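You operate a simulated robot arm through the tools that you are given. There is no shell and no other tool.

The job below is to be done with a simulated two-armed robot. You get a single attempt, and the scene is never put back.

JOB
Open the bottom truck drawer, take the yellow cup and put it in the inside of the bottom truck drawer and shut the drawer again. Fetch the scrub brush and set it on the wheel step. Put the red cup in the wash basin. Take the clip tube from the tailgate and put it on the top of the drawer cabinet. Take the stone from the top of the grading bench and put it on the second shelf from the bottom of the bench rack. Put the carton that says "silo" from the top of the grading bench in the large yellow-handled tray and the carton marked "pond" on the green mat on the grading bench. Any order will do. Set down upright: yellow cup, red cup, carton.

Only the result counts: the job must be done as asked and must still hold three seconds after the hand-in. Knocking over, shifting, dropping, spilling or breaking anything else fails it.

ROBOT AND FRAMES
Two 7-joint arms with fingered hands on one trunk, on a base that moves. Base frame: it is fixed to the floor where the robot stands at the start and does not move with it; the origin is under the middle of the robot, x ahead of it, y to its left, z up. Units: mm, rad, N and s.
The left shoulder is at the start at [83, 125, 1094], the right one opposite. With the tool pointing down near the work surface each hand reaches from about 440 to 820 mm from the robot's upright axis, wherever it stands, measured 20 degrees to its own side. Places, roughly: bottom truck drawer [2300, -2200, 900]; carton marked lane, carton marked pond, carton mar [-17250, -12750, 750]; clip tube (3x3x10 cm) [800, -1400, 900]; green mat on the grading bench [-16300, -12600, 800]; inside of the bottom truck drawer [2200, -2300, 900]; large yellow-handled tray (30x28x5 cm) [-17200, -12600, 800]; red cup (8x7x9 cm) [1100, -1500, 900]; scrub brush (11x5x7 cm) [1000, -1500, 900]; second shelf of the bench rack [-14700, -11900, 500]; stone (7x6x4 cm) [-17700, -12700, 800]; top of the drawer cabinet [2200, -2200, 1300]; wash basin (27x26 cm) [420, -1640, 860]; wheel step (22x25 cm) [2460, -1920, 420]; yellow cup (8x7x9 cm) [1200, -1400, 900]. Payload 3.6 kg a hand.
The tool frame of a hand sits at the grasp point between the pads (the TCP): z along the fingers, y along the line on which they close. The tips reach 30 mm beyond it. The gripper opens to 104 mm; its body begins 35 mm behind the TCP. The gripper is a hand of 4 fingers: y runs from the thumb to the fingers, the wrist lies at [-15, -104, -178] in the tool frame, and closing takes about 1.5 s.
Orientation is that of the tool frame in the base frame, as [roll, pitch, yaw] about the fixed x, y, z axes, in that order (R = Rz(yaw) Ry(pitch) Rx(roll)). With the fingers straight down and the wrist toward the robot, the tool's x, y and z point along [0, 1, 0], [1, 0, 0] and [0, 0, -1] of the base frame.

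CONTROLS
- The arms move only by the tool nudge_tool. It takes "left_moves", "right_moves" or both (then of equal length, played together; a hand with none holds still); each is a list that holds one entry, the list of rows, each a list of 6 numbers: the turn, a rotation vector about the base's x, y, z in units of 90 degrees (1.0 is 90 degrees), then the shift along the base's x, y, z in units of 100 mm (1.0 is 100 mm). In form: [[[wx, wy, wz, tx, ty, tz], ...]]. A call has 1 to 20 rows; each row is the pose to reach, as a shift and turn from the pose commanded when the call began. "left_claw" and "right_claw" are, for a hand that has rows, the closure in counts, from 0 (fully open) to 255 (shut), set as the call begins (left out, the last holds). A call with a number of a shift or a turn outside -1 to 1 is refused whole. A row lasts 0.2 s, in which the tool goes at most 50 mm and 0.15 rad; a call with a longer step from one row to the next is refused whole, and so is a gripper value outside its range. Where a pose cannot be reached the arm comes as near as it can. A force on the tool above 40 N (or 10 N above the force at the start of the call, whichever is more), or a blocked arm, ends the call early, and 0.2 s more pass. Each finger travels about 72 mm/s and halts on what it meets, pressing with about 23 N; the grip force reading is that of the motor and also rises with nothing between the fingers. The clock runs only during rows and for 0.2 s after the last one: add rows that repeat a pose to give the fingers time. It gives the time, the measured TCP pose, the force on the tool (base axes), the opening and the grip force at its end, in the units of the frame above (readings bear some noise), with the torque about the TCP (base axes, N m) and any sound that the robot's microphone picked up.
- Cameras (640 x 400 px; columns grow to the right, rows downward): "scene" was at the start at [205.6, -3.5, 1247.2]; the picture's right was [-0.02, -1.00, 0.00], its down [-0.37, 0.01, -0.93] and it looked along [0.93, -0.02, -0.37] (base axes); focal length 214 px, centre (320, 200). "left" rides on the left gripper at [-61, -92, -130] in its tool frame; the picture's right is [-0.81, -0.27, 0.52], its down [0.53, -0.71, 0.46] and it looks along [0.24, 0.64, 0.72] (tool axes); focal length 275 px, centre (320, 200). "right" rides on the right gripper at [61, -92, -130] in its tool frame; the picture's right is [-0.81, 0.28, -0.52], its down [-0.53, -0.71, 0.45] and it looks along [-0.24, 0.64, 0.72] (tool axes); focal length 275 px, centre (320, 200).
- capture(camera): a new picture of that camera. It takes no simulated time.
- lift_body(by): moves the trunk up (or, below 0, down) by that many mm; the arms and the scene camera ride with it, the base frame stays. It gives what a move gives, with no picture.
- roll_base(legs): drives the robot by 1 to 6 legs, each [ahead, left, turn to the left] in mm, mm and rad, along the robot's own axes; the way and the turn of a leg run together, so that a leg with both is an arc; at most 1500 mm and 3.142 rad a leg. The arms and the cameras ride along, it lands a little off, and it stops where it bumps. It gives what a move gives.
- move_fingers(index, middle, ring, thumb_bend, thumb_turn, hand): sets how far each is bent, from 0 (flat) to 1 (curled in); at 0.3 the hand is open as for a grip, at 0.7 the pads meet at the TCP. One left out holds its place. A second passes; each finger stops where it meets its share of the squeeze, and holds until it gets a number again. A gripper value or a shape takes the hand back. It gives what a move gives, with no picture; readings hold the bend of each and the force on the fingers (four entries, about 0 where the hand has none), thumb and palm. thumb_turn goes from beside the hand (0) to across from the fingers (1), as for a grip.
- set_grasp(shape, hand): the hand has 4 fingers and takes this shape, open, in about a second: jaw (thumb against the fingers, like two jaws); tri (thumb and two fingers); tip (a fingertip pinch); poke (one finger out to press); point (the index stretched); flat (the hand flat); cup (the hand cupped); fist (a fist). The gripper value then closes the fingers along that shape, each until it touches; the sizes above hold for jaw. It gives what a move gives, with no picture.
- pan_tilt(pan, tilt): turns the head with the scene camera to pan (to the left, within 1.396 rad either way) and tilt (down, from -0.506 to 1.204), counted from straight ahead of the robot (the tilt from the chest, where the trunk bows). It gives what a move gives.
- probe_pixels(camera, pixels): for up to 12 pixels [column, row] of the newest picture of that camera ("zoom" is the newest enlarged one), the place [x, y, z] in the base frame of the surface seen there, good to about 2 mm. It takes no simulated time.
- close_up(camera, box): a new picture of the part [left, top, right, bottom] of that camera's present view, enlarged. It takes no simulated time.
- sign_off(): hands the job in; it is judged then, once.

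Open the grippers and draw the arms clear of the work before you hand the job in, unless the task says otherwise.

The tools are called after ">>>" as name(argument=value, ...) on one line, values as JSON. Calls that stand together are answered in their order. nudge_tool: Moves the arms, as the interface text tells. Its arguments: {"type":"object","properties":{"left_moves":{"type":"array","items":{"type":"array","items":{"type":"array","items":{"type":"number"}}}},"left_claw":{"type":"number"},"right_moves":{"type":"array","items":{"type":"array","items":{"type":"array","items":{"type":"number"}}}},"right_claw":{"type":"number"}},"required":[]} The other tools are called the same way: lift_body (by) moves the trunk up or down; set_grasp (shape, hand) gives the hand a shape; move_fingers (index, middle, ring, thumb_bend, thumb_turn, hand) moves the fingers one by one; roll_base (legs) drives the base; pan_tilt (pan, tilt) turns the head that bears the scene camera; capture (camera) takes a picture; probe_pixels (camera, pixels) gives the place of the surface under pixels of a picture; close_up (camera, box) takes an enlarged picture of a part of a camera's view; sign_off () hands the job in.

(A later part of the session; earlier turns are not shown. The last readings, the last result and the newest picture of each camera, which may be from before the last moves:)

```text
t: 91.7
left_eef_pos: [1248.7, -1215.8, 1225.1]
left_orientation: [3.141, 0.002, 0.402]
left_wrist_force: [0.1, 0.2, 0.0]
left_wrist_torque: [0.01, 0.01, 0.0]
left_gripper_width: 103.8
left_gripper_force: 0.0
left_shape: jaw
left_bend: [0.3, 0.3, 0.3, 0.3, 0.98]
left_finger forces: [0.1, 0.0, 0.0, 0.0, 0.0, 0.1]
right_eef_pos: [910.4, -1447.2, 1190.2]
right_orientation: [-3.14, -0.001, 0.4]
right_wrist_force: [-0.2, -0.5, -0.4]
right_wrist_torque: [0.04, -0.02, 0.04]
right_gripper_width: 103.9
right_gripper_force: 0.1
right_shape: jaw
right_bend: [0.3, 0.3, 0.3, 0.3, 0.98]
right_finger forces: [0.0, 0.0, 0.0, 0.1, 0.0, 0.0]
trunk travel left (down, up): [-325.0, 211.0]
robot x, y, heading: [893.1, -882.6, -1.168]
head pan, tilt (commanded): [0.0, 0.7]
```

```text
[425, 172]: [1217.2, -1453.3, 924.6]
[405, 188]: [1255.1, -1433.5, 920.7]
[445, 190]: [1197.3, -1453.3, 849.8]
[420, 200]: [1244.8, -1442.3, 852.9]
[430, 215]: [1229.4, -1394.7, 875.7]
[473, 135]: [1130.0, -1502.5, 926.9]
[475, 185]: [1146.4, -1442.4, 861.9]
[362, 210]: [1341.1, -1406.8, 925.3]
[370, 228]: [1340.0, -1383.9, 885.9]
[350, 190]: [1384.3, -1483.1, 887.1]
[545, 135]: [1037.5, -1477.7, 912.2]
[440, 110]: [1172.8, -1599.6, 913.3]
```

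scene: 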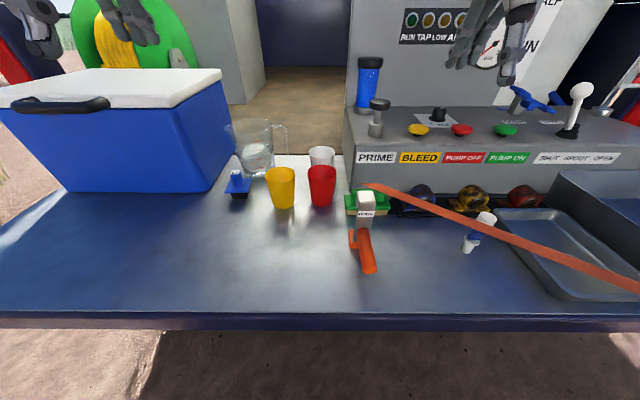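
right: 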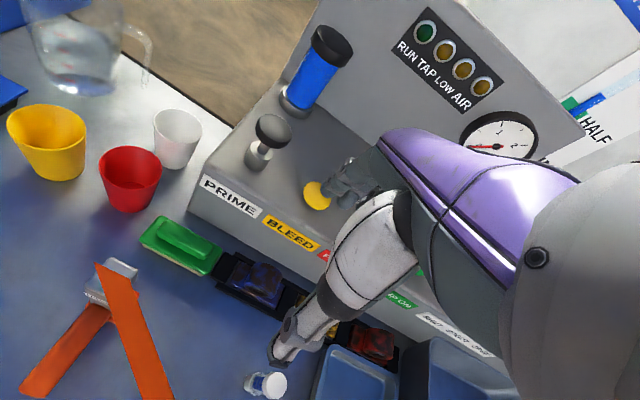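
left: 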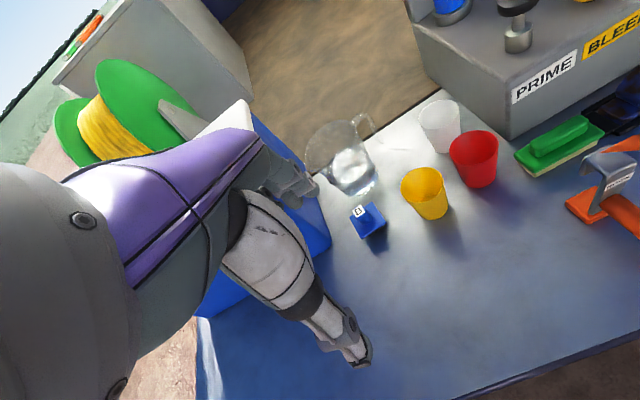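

Brush centre is about (1015,-1477), top z=912, just behind the hook post and ribbon end. To come in from the left side of the ribbon I'll use the left hand: I shift left and turn right by 0.6 rad.

>>> roll_base(legs=[[40, 150, 0], [0, 0, -0.6]])

>>> capture(camera="left")

>>> capture(camera="scene")

```text
t: 95.3
left_eef_pos: [1146.4, -1337.2, 1226.0]
left_orientation: [3.141, -0.001, -0.206]
left_wrist_force: [0.4, -0.1, -0.2]
left_wrist_torque: [-0.03, 0.01, 0.01]
left_gripper_width: 103.5
left_gripper_force: 0.1
left_shape: jaw
left_bend: [0.3, 0.3, 0.3, 0.3, 0.98]
left_finger forces: [0.0, 0.0, 0.1, 0.0, 0.0, 0.1]
right_eef_pos: [738.9, -1333.8, 1189.3]
right_orientation: [3.14, 0.002, -0.206]
right_wrist_force: [0.7, 0.4, 0.3]
right_wrist_torque: [0.01, 0.0, 0.0]
right_gripper_width: 103.7
right_gripper_force: 0.1
right_shape: jaw
right_bend: [0.3, 0.3, 0.3, 0.3, 0.98]
right_finger forces: [0.0, 0.0, 0.0, 0.0, 0.0, 0.0]
trunk travel left (down, up): [-325.0, 211.0]
robot x, y, heading: [1049.3, -861.8, -1.779]
head pan, tilt (commanded): [0.0, 0.7]
```

```text
taken
```

left: 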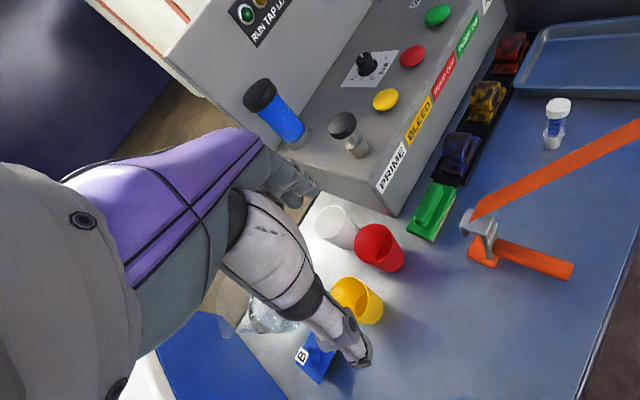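

```text
taken
```

scene: 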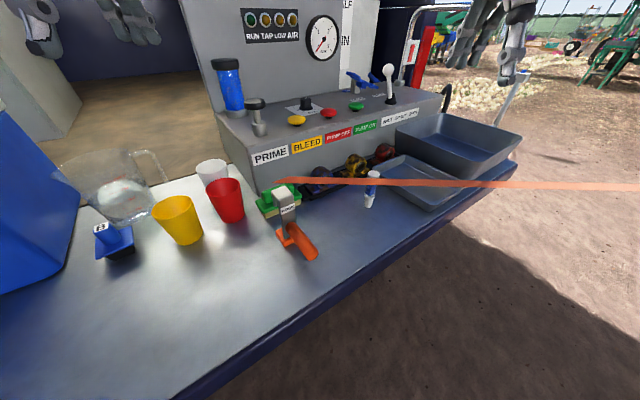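

Left hand is at (1146,-1337,1226), yaw -0.206. I turn it toward yaw 0.2 with a 12° forward tilt (keeps the wrist off the ribbon), narrow the claw, and move toward above the brush.

>>> nudge_tool(left_moves=[[[0.027, 0, 0.0515, -0.13, -0.138, 0], [0.054, 0, 0.103, -0.26, -0.276, 0], [0.081, 0, 0.1545, -0.39, -0.414, 0], [0.108, 0, 0.206, -0.52, -0.552, 0], [0.1346, 0, 0.2576, -0.65, -0.69, 0], [0.1346, 0, 0.2576, -0.65, -0.69, 0]]], left_claw=98)

>>> nudge_tool(left_moves=[[[0, 0, 0, -0.16, -0.17, -0.15], [0, 0, 0, -0.33, -0.35, -0.35], [0, 0, 0, -0.5, -0.52, -0.6], [0, 0, 0, -0.65, -0.69, -0.85], [0, 0, 0, -0.65, -0.69, -0.85]]])

>>> capture(camera="left")

>>> capture(camera="scene")

```text
t: 96.7
left_eef_pos: [1082.7, -1404.7, 1226.8]
left_orientation: [-2.932, 0.003, 0.202]
left_wrist_force: [1.1, -0.6, -0.1]
left_wrist_torque: [-0.02, -0.01, -0.02]
left_gripper_width: 64.7
left_gripper_force: 0.1
left_shape: jaw
left_bend: [0.28, 0.4, 0.36, 0.64, 1.0]
left_finger forces: [0.1, 0.1, 0.0, 0.0, 0.0, 0.0]
right_eef_pos: [738.9, -1333.4, 1189.1]
right_orientation: [3.14, -0.001, -0.205]
right_wrist_force: [0.0, -0.1, -0.2]
right_wrist_torque: [0.02, -0.01, 0.0]
right_gripper_width: 103.8
right_gripper_force: 0.1
right_shape: jaw
right_bend: [0.3, 0.3, 0.3, 0.3, 0.98]
right_finger forces: [0.0, 0.0, 0.0, 0.1, 0.0, 0.0]
trunk travel left (down, up): [-325.0, 211.0]
robot x, y, heading: [1046.9, -859.7, -1.778]
head pan, tilt (commanded): [0.0, 0.7]
```

```text
t: 97.9
left_eef_pos: [1016.2, -1475.1, 1141.4]
left_orientation: [-2.931, 0.002, 0.199]
left_wrist_force: [0.2, 0.0, 0.0]
left_wrist_torque: [-0.04, -0.02, 0.01]
left_gripper_width: 64.6
left_gripper_force: 0.2
left_shape: jaw
left_bend: [0.28, 0.4, 0.36, 0.64, 1.0]
left_finger forces: [0.0, 0.1, 0.0, 0.0, 0.0, 0.0]
right_eef_pos: [737.6, -1332.6, 1190.1]
right_orientation: [3.14, 0.001, -0.207]
right_wrist_force: [-0.5, -0.4, 0.1]
right_wrist_torque: [0.02, 0.01, 0.02]
right_gripper_width: 103.7
right_gripper_force: 0.0
right_shape: jaw
right_bend: [0.3, 0.3, 0.3, 0.3, 0.98]
right_finger forces: [0.1, 0.0, 0.0, 0.0, 0.1, 0.0]
trunk travel left (down, up): [-325.0, 211.0]
robot x, y, heading: [1050.4, -859.6, -1.776]
head pan, tilt (commanded): [0.0, 0.7]
```

```text
taken
```

left: 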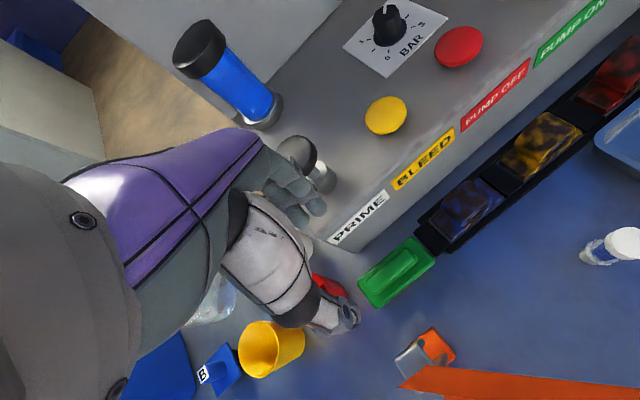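

```text
taken
```

scene: 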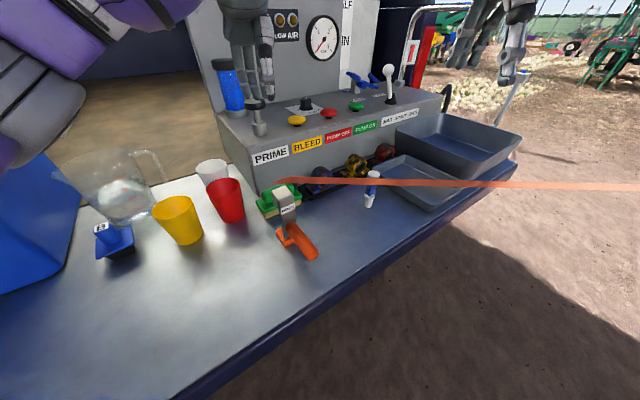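

The hand hovers over the brush at z=1141; its fingers are on the pump-box side. I probe the box face and plunger to check clearance behind the brush.

>>> probe_pixels(camera="left", pixels=[[357, 217], [335, 237], [350, 252], [415, 178], [298, 145], [322, 180], [305, 190], [318, 208], [360, 285], [432, 250], [380, 275], [352, 318]])

>>> close_up(camera="scene", box=[190, 20, 350, 240])

```text
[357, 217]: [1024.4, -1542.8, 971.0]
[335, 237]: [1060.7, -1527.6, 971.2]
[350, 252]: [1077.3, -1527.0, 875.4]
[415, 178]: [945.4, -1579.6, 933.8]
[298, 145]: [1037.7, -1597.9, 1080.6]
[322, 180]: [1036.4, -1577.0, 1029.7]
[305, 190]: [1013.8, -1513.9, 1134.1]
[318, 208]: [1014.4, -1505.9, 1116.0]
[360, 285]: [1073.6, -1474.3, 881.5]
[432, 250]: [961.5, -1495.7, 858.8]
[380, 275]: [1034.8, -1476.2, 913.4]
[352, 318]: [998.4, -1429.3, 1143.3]
```

```text
1.82 times, centred on (270, 130) of scene
```

zoom: 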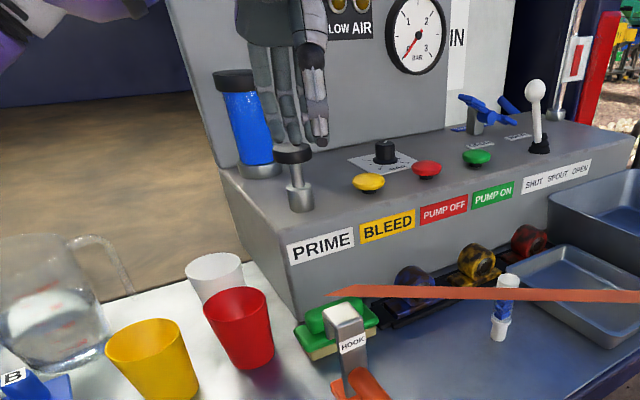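

The box face sits at only ~39 mm behind the brush's rear edge, so finger thickness matters. I enlarge the hand in the left view and probe the finger edges.

>>> close_up(camera="left", box=[220, 110, 380, 340])

>>> probe_pixels(camera="zoom", pixels=[[240, 130], [265, 115], [290, 165], [300, 150], [230, 150], [255, 170], [270, 85], [300, 110], [290, 350], [330, 370], [320, 340], [345, 395]])

```text
1.74 times, centred on (300, 225) of left
```

zoom: 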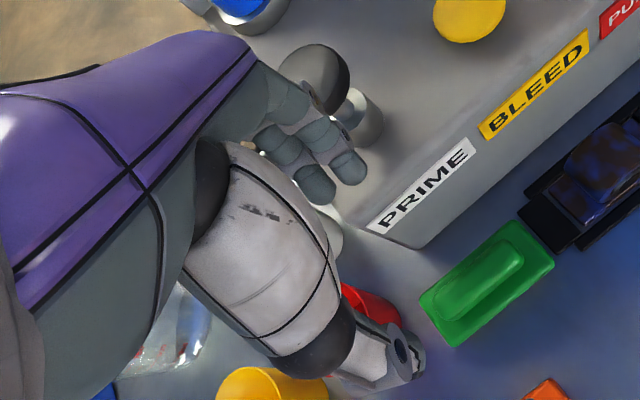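

```text
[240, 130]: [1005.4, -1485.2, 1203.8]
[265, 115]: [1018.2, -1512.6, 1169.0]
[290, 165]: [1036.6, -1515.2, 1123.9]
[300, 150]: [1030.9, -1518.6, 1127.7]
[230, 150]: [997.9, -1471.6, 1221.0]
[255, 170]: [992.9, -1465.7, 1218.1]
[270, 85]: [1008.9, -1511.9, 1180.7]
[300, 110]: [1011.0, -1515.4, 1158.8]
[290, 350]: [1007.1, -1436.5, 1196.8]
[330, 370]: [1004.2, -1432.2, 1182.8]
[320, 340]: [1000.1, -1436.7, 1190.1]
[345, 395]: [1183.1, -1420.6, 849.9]
```

Thumb outer face is ~19 mm beyond its pad, so a 50 mm opening around the brush's handle block fits between hook (u≤172) and box. I descend to z≈941 in two moves with the claw at 132 and check.

>>> nudge_tool(left_moves=[[[0, 0, 0, 0.01, -0.03, -0.25], [0, 0, 0, 0.02, -0.06, -0.5], [0, 0, 0, 0.02, -0.06, -0.75], [0, 0, 0, 0.02, -0.06, -1.0], [0, 0, 0, 0.02, -0.06, -1.0]]], left_claw=132)

>>> capture(camera="left")

>>> capture(camera="scene")

```text
t: 99.1
left_eef_pos: [1018.4, -1482.7, 1040.0]
left_orientation: [-2.932, -0.002, 0.201]
left_wrist_force: [-0.4, 0.2, 0.0]
left_wrist_torque: [-0.01, 0.0, -0.03]
left_gripper_width: 50.3
left_gripper_force: 0.0
left_shape: jaw
left_bend: [0.74, 0.45, 0.42, 0.7, 1.0]
left_finger forces: [0.0, 0.0, 0.0, 0.0, 0.0, 0.1]
right_eef_pos: [738.7, -1333.0, 1188.9]
right_orientation: [-3.142, 0.002, -0.206]
right_wrist_force: [0.0, -0.4, -0.6]
right_wrist_torque: [0.0, 0.02, 0.03]
right_gripper_width: 103.8
right_gripper_force: 0.1
right_shape: jaw
right_bend: [0.3, 0.3, 0.3, 0.3, 0.98]
right_finger forces: [0.0, 0.1, 0.0, 0.0, 0.0, 0.0]
trunk travel left (down, up): [-325.0, 211.0]
robot x, y, heading: [1044.9, -861.8, -1.781]
head pan, tilt (commanded): [0.0, 0.7]
```

```text
taken
```

left: 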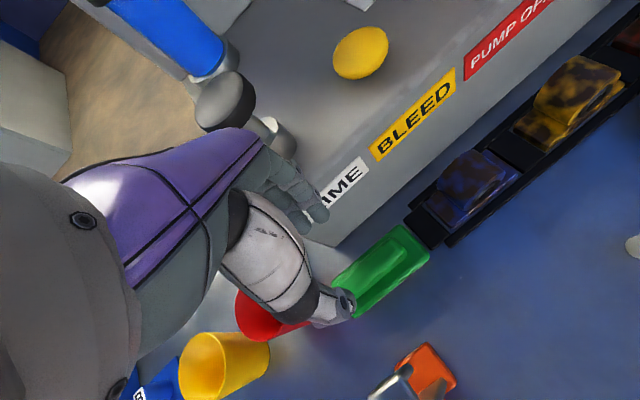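

```text
taken
```

scene: 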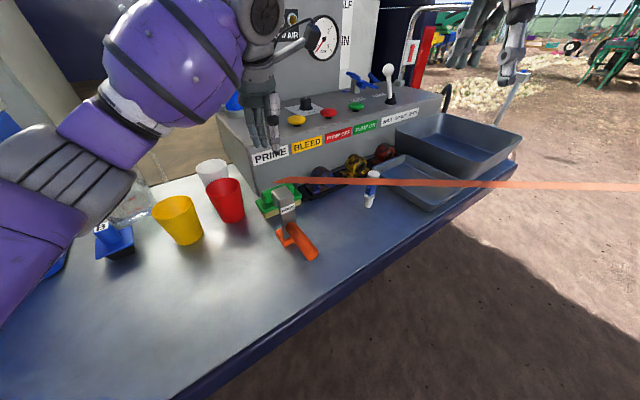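

The left forearm now shows at lower left (0–240,0–300) of the scene view. I probe its height near the cups and cooler and check the hand close-up before going lower.

>>> probe_pixels(camera="scene", pixels=[[100, 180], [60, 240], [20, 290], [120, 150], [150, 100], [200, 80], [235, 100], [270, 125], [275, 150], [262, 150], [245, 130], [10, 200]])

>>> close_up(camera="scene", box=[200, 60, 340, 250])

>>> close_up(camera="left", box=[220, 110, 440, 350])

```text
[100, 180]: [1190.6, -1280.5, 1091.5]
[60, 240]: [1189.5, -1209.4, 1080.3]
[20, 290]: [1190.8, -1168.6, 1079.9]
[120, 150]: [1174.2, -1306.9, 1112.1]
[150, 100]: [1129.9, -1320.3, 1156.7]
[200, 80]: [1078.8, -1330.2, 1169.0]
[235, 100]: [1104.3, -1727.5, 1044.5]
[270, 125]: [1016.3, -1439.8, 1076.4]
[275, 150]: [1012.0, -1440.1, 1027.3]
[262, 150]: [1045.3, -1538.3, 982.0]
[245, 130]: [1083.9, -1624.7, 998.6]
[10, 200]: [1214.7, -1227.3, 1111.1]
```

```text
2.11 times, centred on (270, 155) of scene
```

zoom: 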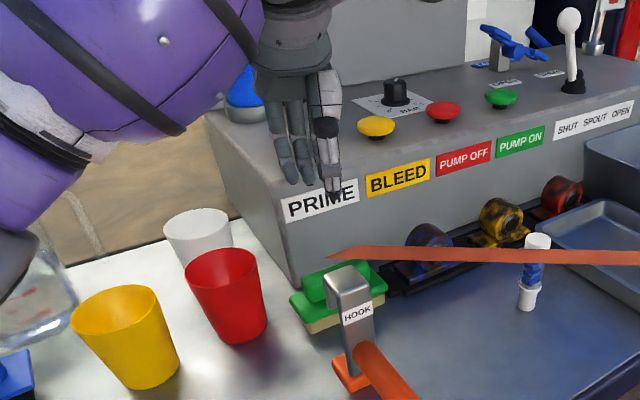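

```text
1.67 times, centred on (330, 230) of left
```

zoom: 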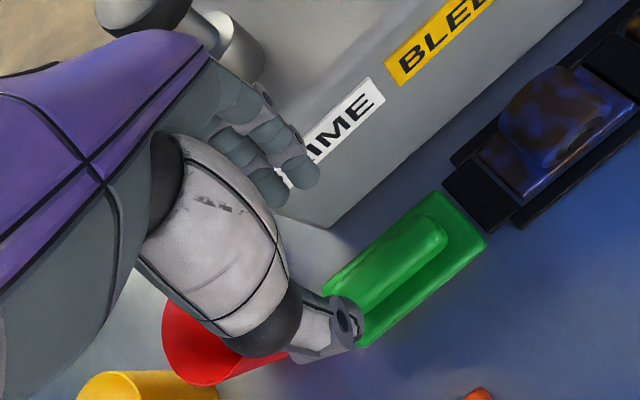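

The forearm hangs low (top surface at z≈1080 near (1190,-1280)), which could touch the yellow cup if I go lower. I raise the trunk 200 mm, so that the shoulder is above, before descending.

>>> lift_body(by=205)

>>> nudge_tool(left_moves=[[[0, 0, 0, 0, 0, -0.25], [0, 0, 0, 0, 0, -0.5], [0, 0, 0, 0, 0, -0.75], [0, 0, 0, 0, 0, -1.0], [0, 0, 0, 0, 0, -1.0]]])

>>> capture(camera="scene")

```text
t: 101.3
left_eef_pos: [1018.3, -1481.5, 1243.2]
left_orientation: [-2.93, -0.001, 0.201]
left_wrist_force: [-0.4, 0.4, -0.2]
left_wrist_torque: [0.03, -0.01, -0.01]
left_gripper_width: 50.5
left_gripper_force: 0.0
left_shape: jaw
left_bend: [0.74, 0.45, 0.42, 0.7, 1.0]
left_finger forces: [0.0, 0.0, 0.0, 0.0, 0.0, 0.0]
right_eef_pos: [737.8, -1334.6, 1392.6]
right_orientation: [-3.141, 0.002, -0.206]
right_wrist_force: [-0.6, 0.2, -1.0]
right_wrist_torque: [0.03, -0.02, 0.0]
right_gripper_width: 103.9
right_gripper_force: 0.1
right_shape: jaw
right_bend: [0.3, 0.3, 0.3, 0.3, 0.98]
right_finger forces: [0.0, 0.0, 0.1, 0.0, 0.0, 0.0]
trunk travel left (down, up): [-530.0, 6.0]
robot x, y, heading: [1048.5, -861.2, -1.773]
head pan, tilt (commanded): [0.0, 0.7]
```

```text
t: 102.5
left_eef_pos: [1019.4, -1481.7, 1147.4]
left_orientation: [-2.933, 0.0, 0.2]
left_wrist_force: [-0.2, 0.0, -0.1]
left_wrist_torque: [-0.02, -0.03, 0.04]
left_gripper_width: 50.4
left_gripper_force: 0.1
left_shape: jaw
left_bend: [0.74, 0.45, 0.42, 0.7, 1.0]
left_finger forces: [0.0, 0.0, 0.0, 0.0, 0.0, 0.1]
right_eef_pos: [738.8, -1332.9, 1395.4]
right_orientation: [3.14, 0.001, -0.206]
right_wrist_force: [0.8, 0.2, -0.1]
right_wrist_torque: [0.04, -0.04, 0.0]
right_gripper_width: 103.6
right_gripper_force: 0.1
right_shape: jaw
right_bend: [0.3, 0.3, 0.3, 0.3, 0.98]
right_finger forces: [0.0, 0.0, 0.1, 0.0, 0.0, 0.1]
trunk travel left (down, up): [-530.0, 6.0]
robot x, y, heading: [1049.9, -863.1, -1.78]
head pan, tilt (commanded): [0.0, 0.7]
```

```text
taken
```

scene: 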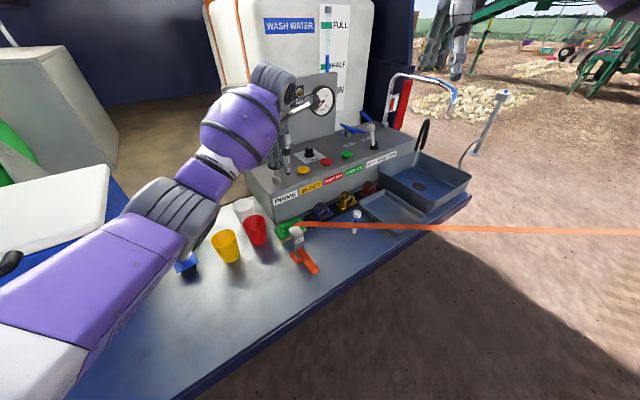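

The forearm is now higher in view. I descend another 100 mm and check the forearm height again.

>>> nudge_tool(left_moves=[[[0, 0, 0, 0, 0, -0.25], [0, 0, 0, 0, 0, -0.5], [0, 0, 0, 0, 0, -0.75], [0, 0, 0, 0, 0, -1.0], [0, 0, 0, 0, 0, -1.0]]])

>>> capture(camera="scene")

>>> probe_pixels(camera="scene", pixels=[[160, 230], [100, 280], [60, 330], [200, 180], [240, 130], [270, 90], [60, 200], [20, 255]])

```text
t: 103.7
left_eef_pos: [1020.8, -1480.4, 1046.6]
left_orientation: [-2.932, 0.001, 0.2]
left_wrist_force: [-0.6, -0.1, -0.3]
left_wrist_torque: [0.01, -0.01, 0.01]
left_gripper_width: 50.5
left_gripper_force: 0.0
left_shape: jaw
left_bend: [0.74, 0.45, 0.42, 0.7, 1.0]
left_finger forces: [0.1, 0.0, 0.0, 0.1, 0.1, 0.0]
right_eef_pos: [738.9, -1333.5, 1395.6]
right_orientation: [3.139, 0.0, -0.207]
right_wrist_force: [-0.1, 0.1, -0.1]
right_wrist_torque: [-0.02, 0.0, -0.03]
right_gripper_width: 103.8
right_gripper_force: 0.0
right_shape: jaw
right_bend: [0.3, 0.3, 0.3, 0.3, 0.98]
right_finger forces: [0.0, 0.0, 0.1, 0.0, 0.0, 0.0]
trunk travel left (down, up): [-530.0, 6.0]
robot x, y, heading: [1045.6, -860.7, -1.779]
head pan, tilt (commanded): [0.0, 0.7]
```

```text
taken
```

scene: 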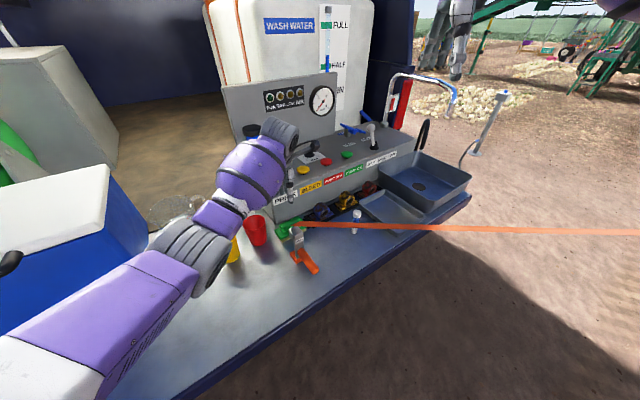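

```text
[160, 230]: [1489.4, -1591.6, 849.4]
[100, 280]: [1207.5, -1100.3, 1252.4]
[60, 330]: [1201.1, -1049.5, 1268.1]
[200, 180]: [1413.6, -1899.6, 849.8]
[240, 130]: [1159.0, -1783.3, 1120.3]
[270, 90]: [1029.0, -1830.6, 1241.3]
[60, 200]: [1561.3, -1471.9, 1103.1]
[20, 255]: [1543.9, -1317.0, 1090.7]
```

The upper arm is now at z≈1250, well above the cooler lid (1103). I probe the forearm's elbow and then go down to z≈930.

>>> probe_pixels(camera="scene", pixels=[[190, 255], [200, 270], [175, 245], [215, 225], [225, 205], [250, 175], [280, 140], [235, 195]])

>>> nudge_tool(left_moves=[[[0, 0, 0, -0.02, 0, -0.25], [0, 0, 0, -0.03, 0, -0.5], [0, 0, 0, -0.03, 0, -0.75], [0, 0, 0, -0.03, 0, -1.0], [0, 0, 0, -0.03, 0, -1.0]]])

>>> capture(camera="left")

>>> capture(camera="scene")

```text
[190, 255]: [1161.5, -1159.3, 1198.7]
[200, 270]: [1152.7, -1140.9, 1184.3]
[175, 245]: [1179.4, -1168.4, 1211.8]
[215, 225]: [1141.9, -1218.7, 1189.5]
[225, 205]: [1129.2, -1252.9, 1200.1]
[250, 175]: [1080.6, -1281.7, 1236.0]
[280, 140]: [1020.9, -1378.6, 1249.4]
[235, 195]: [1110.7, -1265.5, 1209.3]
```

```text
t: 104.9
left_eef_pos: [1015.1, -1479.2, 944.3]
left_orientation: [-2.931, 0.001, 0.198]
left_wrist_force: [-1.5, 4.6, 1.6]
left_wrist_torque: [-0.12, -0.08, 0.05]
left_gripper_width: 49.2
left_gripper_force: 0.0
left_shape: jaw
left_bend: [0.74, 0.47, 0.43, 0.7, 1.0]
left_finger forces: [0.0, 3.9, 2.1, 0.0, 0.1, 0.0]
right_eef_pos: [738.2, -1331.8, 1394.2]
right_orientation: [3.138, -0.001, -0.207]
right_wrist_force: [0.4, 0.4, -0.1]
right_wrist_torque: [-0.02, -0.06, 0.02]
right_gripper_width: 103.5
right_gripper_force: 0.0
right_shape: jaw
right_bend: [0.3, 0.3, 0.3, 0.3, 0.98]
right_finger forces: [0.0, 0.1, 0.0, 0.0, 0.0, 0.0]
trunk travel left (down, up): [-530.0, 6.0]
robot x, y, heading: [1045.3, -863.9, -1.779]
head pan, tilt (commanded): [0.0, 0.7]
```

```text
taken
```

left: 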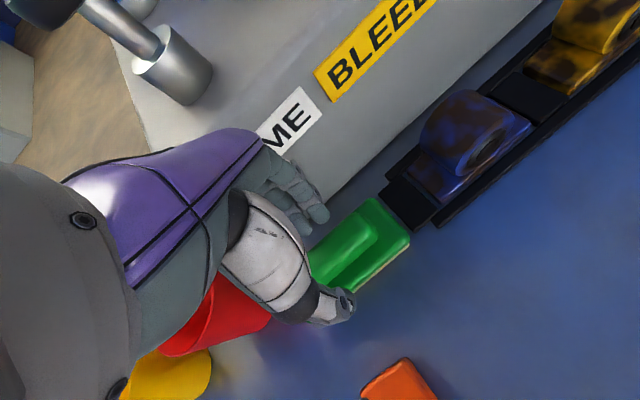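

```text
taken
```

scene: 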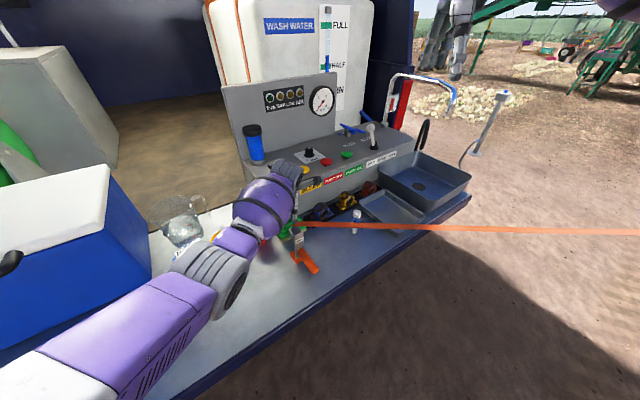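

Middle and ring fingers read 3.9/2.1 N: their backs brush the fixed box face. I reduce the tilt by 8°, ease back 5 mm toward me, and narrow the opening a bit.

>>> nudge_tool(left_moves=[[[-0.044, -0.009, 0, -0.01, 0.02, 0.05], [-0.0873, -0.0177, 0, -0.015, 0.05, 0.05], [-0.0873, -0.0177, 0, -0.015, 0.05, 0.0], [-0.0873, -0.0177, 0, -0.015, 0.05, 0.0]]], left_claw=150)

>>> capture(camera="left")

```text
t: 105.9
left_eef_pos: [1014.0, -1474.6, 947.6]
left_orientation: [-3.071, -0.002, 0.2]
left_wrist_force: [0.6, 0.1, 0.3]
left_wrist_torque: [0.02, 0.0, -0.02]
left_gripper_width: 42.9
left_gripper_force: 0.1
left_shape: jaw
left_bend: [0.74, 0.48, 0.45, 0.72, 1.0]
left_finger forces: [0.0, 0.0, 0.0, 0.0, 0.1, 0.0]
right_eef_pos: [737.9, -1333.1, 1394.9]
right_orientation: [3.14, -0.002, -0.205]
right_wrist_force: [0.1, 1.2, 0.5]
right_wrist_torque: [-0.01, 0.01, -0.02]
right_gripper_width: 103.7
right_gripper_force: 0.0
right_shape: jaw
right_bend: [0.3, 0.3, 0.3, 0.3, 0.98]
right_finger forces: [0.0, 0.0, 0.0, 0.1, 0.0, 0.0]
trunk travel left (down, up): [-530.0, 6.0]
robot x, y, heading: [1046.9, -862.1, -1.776]
head pan, tilt (commanded): [0.0, 0.7]
```

```text
taken
```

left: 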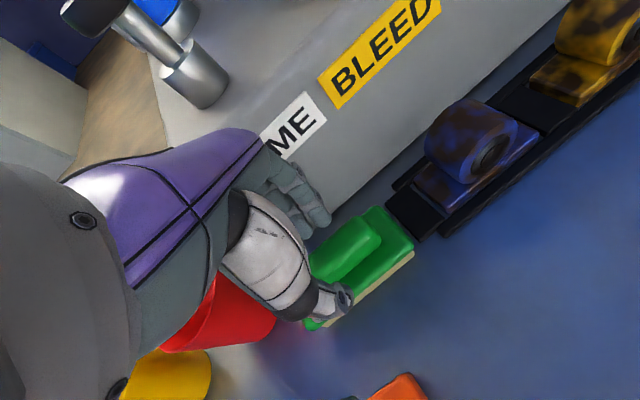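

No contact now. I check where thumb tip (338,298) and fingertips (320,215) sit relative to the block.

>>> close_up(camera="left", box=[240, 150, 420, 340])

>>> probe_pixels(camera="left", pixels=[[338, 298], [330, 305], [345, 292], [310, 225], [322, 215], [318, 205], [303, 230], [350, 240], [375, 235], [330, 270], [400, 235], [365, 250]])

```text
2.11 times, centred on (330, 245) of left
```

zoom: 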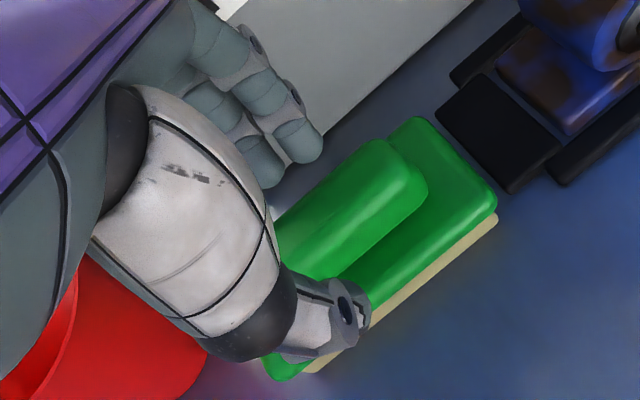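

```text
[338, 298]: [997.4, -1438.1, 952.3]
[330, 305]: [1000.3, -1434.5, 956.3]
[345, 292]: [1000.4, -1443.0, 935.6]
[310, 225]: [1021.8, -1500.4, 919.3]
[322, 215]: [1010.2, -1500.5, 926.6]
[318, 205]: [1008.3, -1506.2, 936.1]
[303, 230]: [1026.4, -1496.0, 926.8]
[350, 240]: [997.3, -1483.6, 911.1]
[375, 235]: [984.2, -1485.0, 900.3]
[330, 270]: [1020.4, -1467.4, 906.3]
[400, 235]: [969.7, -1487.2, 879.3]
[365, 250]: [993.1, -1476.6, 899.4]
```

The fingers straddle the block well (inner faces at about u=226 and 268), but the index reads a bend of 0.74, unlike the others. I open the index to 0.45 so that it doesn't hit the block's top.

>>> move_fingers(hand="left", index=0.45)

>>> capture(camera="left")

```text
t: 106.9
left_eef_pos: [1014.9, -1474.6, 944.6]
left_orientation: [-3.072, 0.001, 0.2]
left_wrist_force: [0.3, -0.5, -0.6]
left_wrist_torque: [0.0, 0.0, -0.02]
left_gripper_width: 54.4
left_gripper_force: 0.1
left_shape: fingers
left_bend: [0.45, 0.48, 0.45, 0.72, 1.0]
left_finger forces: [0.1, 0.0, 0.0, 0.1, 0.0, 0.1]
right_eef_pos: [736.9, -1333.7, 1394.8]
right_orientation: [3.14, 0.0, -0.205]
right_wrist_force: [-0.4, -0.2, -0.1]
right_wrist_torque: [-0.02, 0.01, -0.03]
right_gripper_width: 103.6
right_gripper_force: 0.1
right_shape: jaw
right_bend: [0.3, 0.3, 0.3, 0.3, 0.98]
right_finger forces: [0.0, 0.0, 0.0, 0.1, 0.0, 0.0]
trunk travel left (down, up): [-530.0, 6.0]
robot x, y, heading: [1048.7, -858.8, -1.781]
head pan, tilt (commanded): [0.0, 0.7]
```

```text
taken
```

left: 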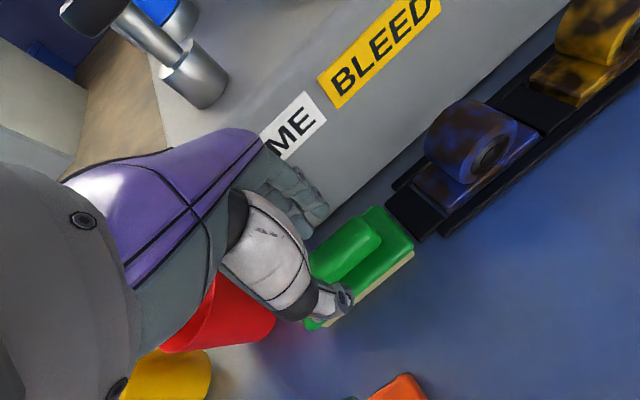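

Now all fingers are parallel. I lower 25 mm, watching the forces.

>>> nudge_tool(left_moves=[[[0, 0, 0, 0, 0, -0.1], [0, 0, 0, 0, 0, -0.2], [0, 0, 0, 0, 0, -0.27], [0, 0, 0, 0, 0, -0.27]]])

>>> close_up(camera="left", box=[240, 150, 420, 340])

```text
t: 107.9
left_eef_pos: [1016.0, -1475.1, 917.9]
left_orientation: [-3.073, -0.001, 0.201]
left_wrist_force: [-0.4, -0.1, 0.4]
left_wrist_torque: [0.0, -0.02, -0.01]
left_gripper_width: 54.2
left_gripper_force: 0.0
left_shape: fingers
left_bend: [0.45, 0.48, 0.45, 0.72, 1.0]
left_finger forces: [0.0, 0.0, 0.0, 0.0, 0.0, 0.1]
right_eef_pos: [738.1, -1333.3, 1395.2]
right_orientation: [3.141, 0.001, -0.206]
right_wrist_force: [0.2, -0.6, 0.9]
right_wrist_torque: [0.0, 0.03, 0.0]
right_gripper_width: 103.6
right_gripper_force: 0.1
right_shape: jaw
right_bend: [0.3, 0.3, 0.3, 0.3, 0.98]
right_finger forces: [0.0, 0.0, 0.0, 0.1, 0.1, 0.1]
trunk travel left (down, up): [-530.0, 6.0]
robot x, y, heading: [1046.9, -863.7, -1.776]
head pan, tilt (commanded): [0.0, 0.7]
```

```text
2.11 times, centred on (330, 245) of left
```

zoom: 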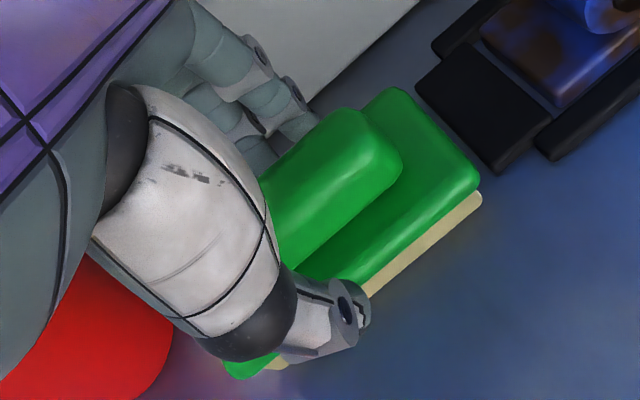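

Fingers are behind and the thumb in front of the block. I close the claw and hold for about 1.6 s.

>>> nudge_tool(left_moves=[[[0, 0, 0, 0, 0, -0.03], [0, 0, 0, 0, 0, -0.03], [0, 0, 0, 0, 0, -0.03], [0, 0, 0, 0, 0, -0.03], [0, 0, 0, 0, 0, -0.03], [0, 0, 0, 0, 0, -0.03], [0, 0, 0, 0, 0, -0.03], [0, 0, 0, 0, 0, -0.03]]], left_claw=255)

>>> capture(camera="left")

```text
t: 109.7
left_eef_pos: [1015.0, -1475.8, 916.4]
left_orientation: [-3.072, -0.001, 0.201]
left_wrist_force: [0.2, 0.5, 1.5]
left_wrist_torque: [-0.06, -0.01, 0.01]
left_gripper_width: 20.2
left_gripper_force: 22.9
left_shape: jaw
left_bend: [0.74, 0.6, 0.64, 0.75, 1.0]
left_finger forces: [11.2, 6.3, 2.4, 0.0, 20.0, 0.1]
right_eef_pos: [737.7, -1332.5, 1395.1]
right_orientation: [3.14, 0.0, -0.206]
right_wrist_force: [0.0, 0.1, -0.2]
right_wrist_torque: [-0.01, -0.03, -0.02]
right_gripper_width: 104.1
right_gripper_force: 0.1
right_shape: jaw
right_bend: [0.3, 0.3, 0.3, 0.3, 0.98]
right_finger forces: [0.1, 0.0, 0.1, 0.0, 0.1, 0.0]
trunk travel left (down, up): [-530.0, 6.0]
robot x, y, heading: [1047.4, -864.1, -1.779]
head pan, tilt (commanded): [0.0, 0.7]
```

```text
taken
```

left: 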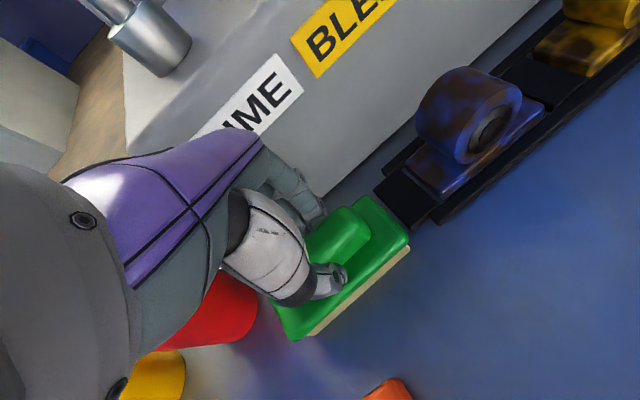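

Gripped: thumb 20 N against fingers 11/6/2 N at a width of 20 mm. I lift straight up and look.

>>> nudge_tool(left_moves=[[[0, 0, 0, 0, 0, 0.1], [0, 0, 0, 0, 0, 0.25], [0, 0, 0, 0, 0, 0.45], [0, 0, 0, 0, 0, 0.7], [0, 0, 0, 0, 0, 0.95], [0, 0, 0, 0, 0, 0.95]]])

>>> capture(camera="left")

```text
t: 111.1
left_eef_pos: [1015.5, -1474.7, 1009.2]
left_orientation: [-3.073, 0.0, 0.199]
left_wrist_force: [0.3, 0.7, -0.8]
left_wrist_torque: [0.02, -0.01, -0.02]
left_gripper_width: 20.4
left_gripper_force: 22.6
left_shape: jaw
left_bend: [0.74, 0.6, 0.64, 0.75, 1.0]
left_finger forces: [11.5, 6.1, 2.3, 0.0, 20.0, 0.1]
right_eef_pos: [738.5, -1334.1, 1395.8]
right_orientation: [3.14, 0.002, -0.205]
right_wrist_force: [0.3, -0.5, -0.3]
right_wrist_torque: [0.04, -0.02, 0.02]
right_gripper_width: 103.9
right_gripper_force: 0.1
right_shape: jaw
right_bend: [0.3, 0.3, 0.3, 0.3, 0.98]
right_finger forces: [0.1, 0.1, 0.0, 0.0, 0.0, 0.1]
trunk travel left (down, up): [-530.0, 6.0]
robot x, y, heading: [1046.9, -859.7, -1.777]
head pan, tilt (commanded): [0.0, 0.7]
```

```text
taken
```

left: 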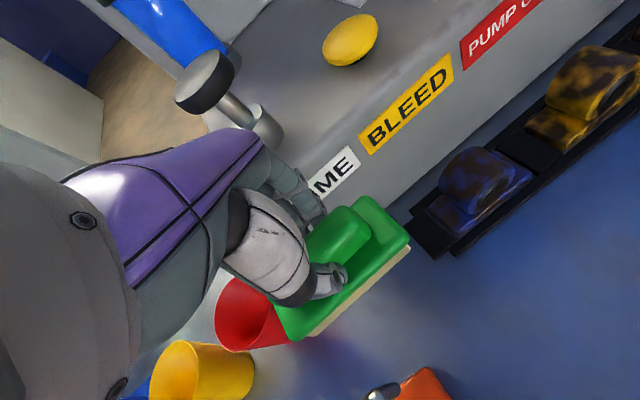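

The brush is held level. I lift it another 190 mm, drawing the hand back toward the robot's left.

>>> nudge_tool(left_moves=[[[0, 0, 0, 0, 0, 0.25], [0, 0, 0, 0, 0, 0.5], [0, 0, 0, 0, 0, 0.75], [0, 0, 0, 0, 0, 1.0], [0, 0, 0, 0, 0, 1.0]]])

>>> nudge_tool(left_moves=[[[0, 0, 0, 0.1, 0.2, 0.25], [0, 0, 0, 0.3, 0.4, 0.5], [0, 0, 0, 0.5, 0.7, 0.75], [0, 0, 0, 0.8, 0.95, 1.0], [0, 0, 0, 0.8, 0.95, 1.0]]])

>>> capture(camera="scene")

```text
t: 112.3
left_eef_pos: [1014.5, -1476.0, 1110.5]
left_orientation: [-3.072, 0.001, 0.199]
left_wrist_force: [-0.4, 0.1, -0.6]
left_wrist_torque: [0.01, 0.01, 0.0]
left_gripper_width: 20.4
left_gripper_force: 22.9
left_shape: jaw
left_bend: [0.74, 0.6, 0.64, 0.75, 1.0]
left_finger forces: [11.6, 6.1, 2.3, 0.1, 19.8, 0.1]
right_eef_pos: [738.3, -1333.2, 1394.6]
right_orientation: [3.14, -0.001, -0.207]
right_wrist_force: [-0.2, 0.3, 0.0]
right_wrist_torque: [0.0, 0.01, 0.0]
right_gripper_width: 103.7
right_gripper_force: 0.0
right_shape: jaw
right_bend: [0.3, 0.3, 0.3, 0.3, 0.98]
right_finger forces: [0.0, 0.1, 0.0, 0.1, 0.0, 0.0]
trunk travel left (down, up): [-530.0, 6.0]
robot x, y, heading: [1047.4, -862.6, -1.775]
head pan, tilt (commanded): [0.0, 0.7]
```

```text
t: 113.5
left_eef_pos: [1097.3, -1390.2, 1208.0]
left_orientation: [-3.07, -0.001, 0.201]
left_wrist_force: [0.2, -0.8, -1.3]
left_wrist_torque: [0.02, 0.0, -0.01]
left_gripper_width: 20.2
left_gripper_force: 22.9
left_shape: jaw
left_bend: [0.74, 0.6, 0.64, 0.75, 1.0]
left_finger forces: [11.5, 6.1, 2.4, 0.0, 19.8, 0.1]
left hand out of reach, approached as far as the arm can: row 4, 5
right_eef_pos: [739.1, -1333.8, 1394.9]
right_orientation: [3.14, 0.0, -0.206]
right_wrist_force: [0.7, -0.1, -0.8]
right_wrist_torque: [-0.03, 0.01, -0.01]
right_gripper_width: 103.6
right_gripper_force: 0.0
right_shape: jaw
right_bend: [0.3, 0.3, 0.3, 0.3, 0.98]
right_finger forces: [0.1, 0.0, 0.1, 0.0, 0.0, 0.0]
trunk travel left (down, up): [-530.0, 6.0]
robot x, y, heading: [1047.3, -863.0, -1.772]
head pan, tilt (commanded): [0.0, 0.7]
```

```text
taken
```

scene: 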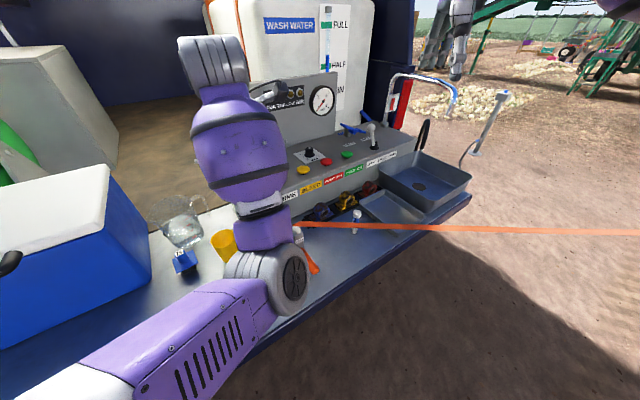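

The brush is lifted; the arm hits a limit with its turned wrist. I turn the hand back to its natural yaw and raise it further.

>>> nudge_tool(left_moves=[[[0, 0, -0.064, 0, 0, 0.1], [0, 0, -0.128, 0, 0, 0.3], [0, 0, -0.192, 0, 0, 0.5], [0, 0, -0.2547, 0, 0, 0.7], [0, 0, -0.2547, 0, 0, 0.9], [0, 0, -0.2547, 0, 0, 0.9]]])

>>> nudge_tool(left_moves=[[[0, 0, 0, 0.15, 0.1, 0.1], [0, 0, 0, 0.3, 0.3, 0.2], [0, 0, 0, 0.45, 0.5, 0.3], [0, 0, 0, 0.6, 0.7, 0.5], [0, 0, 0, 0.6, 0.7, 0.5]]])

>>> capture(camera="scene")

```text
t: 114.9
left_eef_pos: [1100.4, -1426.5, 1287.1]
left_orientation: [-3.07, -0.002, -0.2]
left_wrist_force: [0.0, -0.8, -1.7]
left_wrist_torque: [0.03, -0.03, -0.01]
left_gripper_width: 20.5
left_gripper_force: 22.9
left_shape: jaw
left_bend: [0.74, 0.6, 0.64, 0.75, 1.0]
left_finger forces: [11.5, 6.1, 2.2, 0.1, 20.0, 0.0]
left hand out of reach, approached as far as the arm can: row 1, 2, 3, 4, 5, 6
right_eef_pos: [738.1, -1333.6, 1395.0]
right_orientation: [3.138, 0.001, -0.205]
right_wrist_force: [0.2, 0.9, -0.4]
right_wrist_torque: [0.01, 0.0, -0.02]
right_gripper_width: 103.6
right_gripper_force: 0.0
right_shape: jaw
right_bend: [0.3, 0.3, 0.3, 0.3, 0.98]
right_finger forces: [0.0, 0.1, 0.0, 0.0, 0.0, 0.0]
trunk travel left (down, up): [-530.0, 6.0]
robot x, y, heading: [1050.1, -861.1, -1.777]
head pan, tilt (commanded): [0.0, 0.7]
```

```text
t: 116.1
left_eef_pos: [1185.2, -1409.5, 1336.9]
left_orientation: [-3.069, 0.0, -0.201]
left_wrist_force: [-1.0, -0.2, -0.6]
left_wrist_torque: [0.0, 0.02, -0.02]
left_gripper_width: 20.1
left_gripper_force: 22.9
left_shape: jaw
left_bend: [0.74, 0.6, 0.64, 0.75, 1.0]
left_finger forces: [11.6, 6.0, 2.3, 0.0, 19.8, 0.1]
left hand out of reach, approached as far as the arm can: row 1, 2, 3, 4, 5
right_eef_pos: [738.7, -1334.0, 1394.3]
right_orientation: [3.14, 0.0, -0.206]
right_wrist_force: [-0.5, -0.2, 0.3]
right_wrist_torque: [0.02, -0.05, -0.02]
right_gripper_width: 103.8
right_gripper_force: 0.0
right_shape: jaw
right_bend: [0.3, 0.3, 0.3, 0.3, 0.98]
right_finger forces: [0.0, 0.0, 0.0, 0.0, 0.0, 0.0]
trunk travel left (down, up): [-530.0, 6.0]
robot x, y, heading: [1047.7, -861.7, -1.786]
head pan, tilt (commanded): [0.0, 0.7]
```

```text
taken
```

scene: 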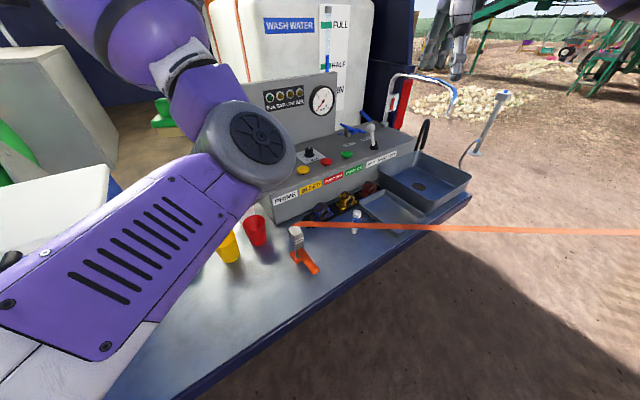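

The arm has reached a joint limit with its elbow swung inward. I back away from the truck to free space, then bring the left hand back to its start posture.

>>> roll_base(legs=[[-450, 0, 0]])

>>> capture(camera="scene")

```text
t: 118.8
left_eef_pos: [1277.1, -979.2, 1337.1]
left_orientation: [-3.071, -0.002, -0.194]
left_wrist_force: [-0.3, 0.0, -0.9]
left_wrist_torque: [0.01, 0.01, -0.02]
left_gripper_width: 20.2
left_gripper_force: 23.6
left_shape: jaw
left_bend: [0.74, 0.6, 0.64, 0.75, 1.0]
left_finger forces: [11.5, 6.0, 2.3, 0.1, 19.9, 0.0]
right_eef_pos: [829.6, -904.2, 1393.7]
right_orientation: [3.139, 0.0, -0.2]
right_wrist_force: [-0.1, 0.8, 0.5]
right_wrist_torque: [0.03, 0.02, 0.0]
right_gripper_width: 103.6
right_gripper_force: 0.1
right_shape: jaw
right_bend: [0.3, 0.3, 0.3, 0.3, 0.98]
right_finger forces: [0.1, 0.1, 0.0, 0.0, 0.1, 0.0]
trunk travel left (down, up): [-530.0, 6.0]
robot x, y, heading: [1133.5, -432.4, -1.776]
head pan, tilt (commanded): [0.0, 0.7]
```

```text
taken
```

scene: 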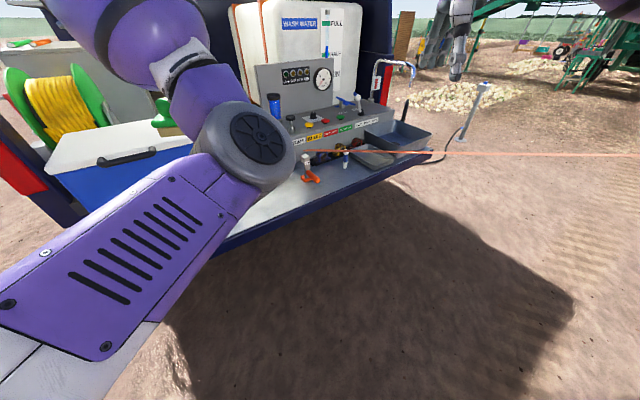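

The elbow is simply at its folding limit (wrist under ~410 mm from the shoulder). I raise the left hand to z≈1430, which is its start posture relative to the raised trunk.

>>> nudge_tool(left_moves=[[[0, 0, 0, -0.02, -0.08, 0.2], [0, 0, 0, -0.04, -0.16, 0.4], [0, 0, 0, -0.05, -0.245, 0.6], [0, 0, 0, -0.05, -0.245, 0.85], [0, 0, 0, -0.05, -0.245, 0.85]]])

>>> capture(camera="scene")

```text
t: 120.0
left_eef_pos: [1271.7, -1003.6, 1421.7]
left_orientation: [-3.071, -0.001, -0.195]
left_wrist_force: [0.8, 0.2, -0.9]
left_wrist_torque: [-0.01, 0.05, -0.01]
left_gripper_width: 20.2
left_gripper_force: 22.5
left_shape: jaw
left_bend: [0.74, 0.6, 0.64, 0.75, 1.0]
left_finger forces: [11.4, 6.0, 2.3, 0.1, 19.8, 0.1]
right_eef_pos: [830.6, -903.9, 1394.6]
right_orientation: [3.14, -0.001, -0.2]
right_wrist_force: [0.7, 0.3, -0.1]
right_wrist_torque: [-0.02, 0.0, 0.0]
right_gripper_width: 103.6
right_gripper_force: 0.0
right_shape: jaw
right_bend: [0.3, 0.3, 0.3, 0.3, 0.98]
right_finger forces: [0.1, 0.0, 0.1, 0.0, 0.1, 0.0]
trunk travel left (down, up): [-530.0, 6.0]
robot x, y, heading: [1135.0, -432.2, -1.776]
head pan, tilt (commanded): [0.0, 0.7]
```

```text
taken
```

scene: 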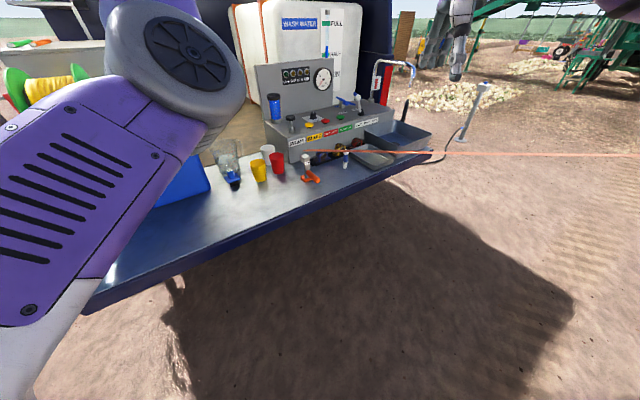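

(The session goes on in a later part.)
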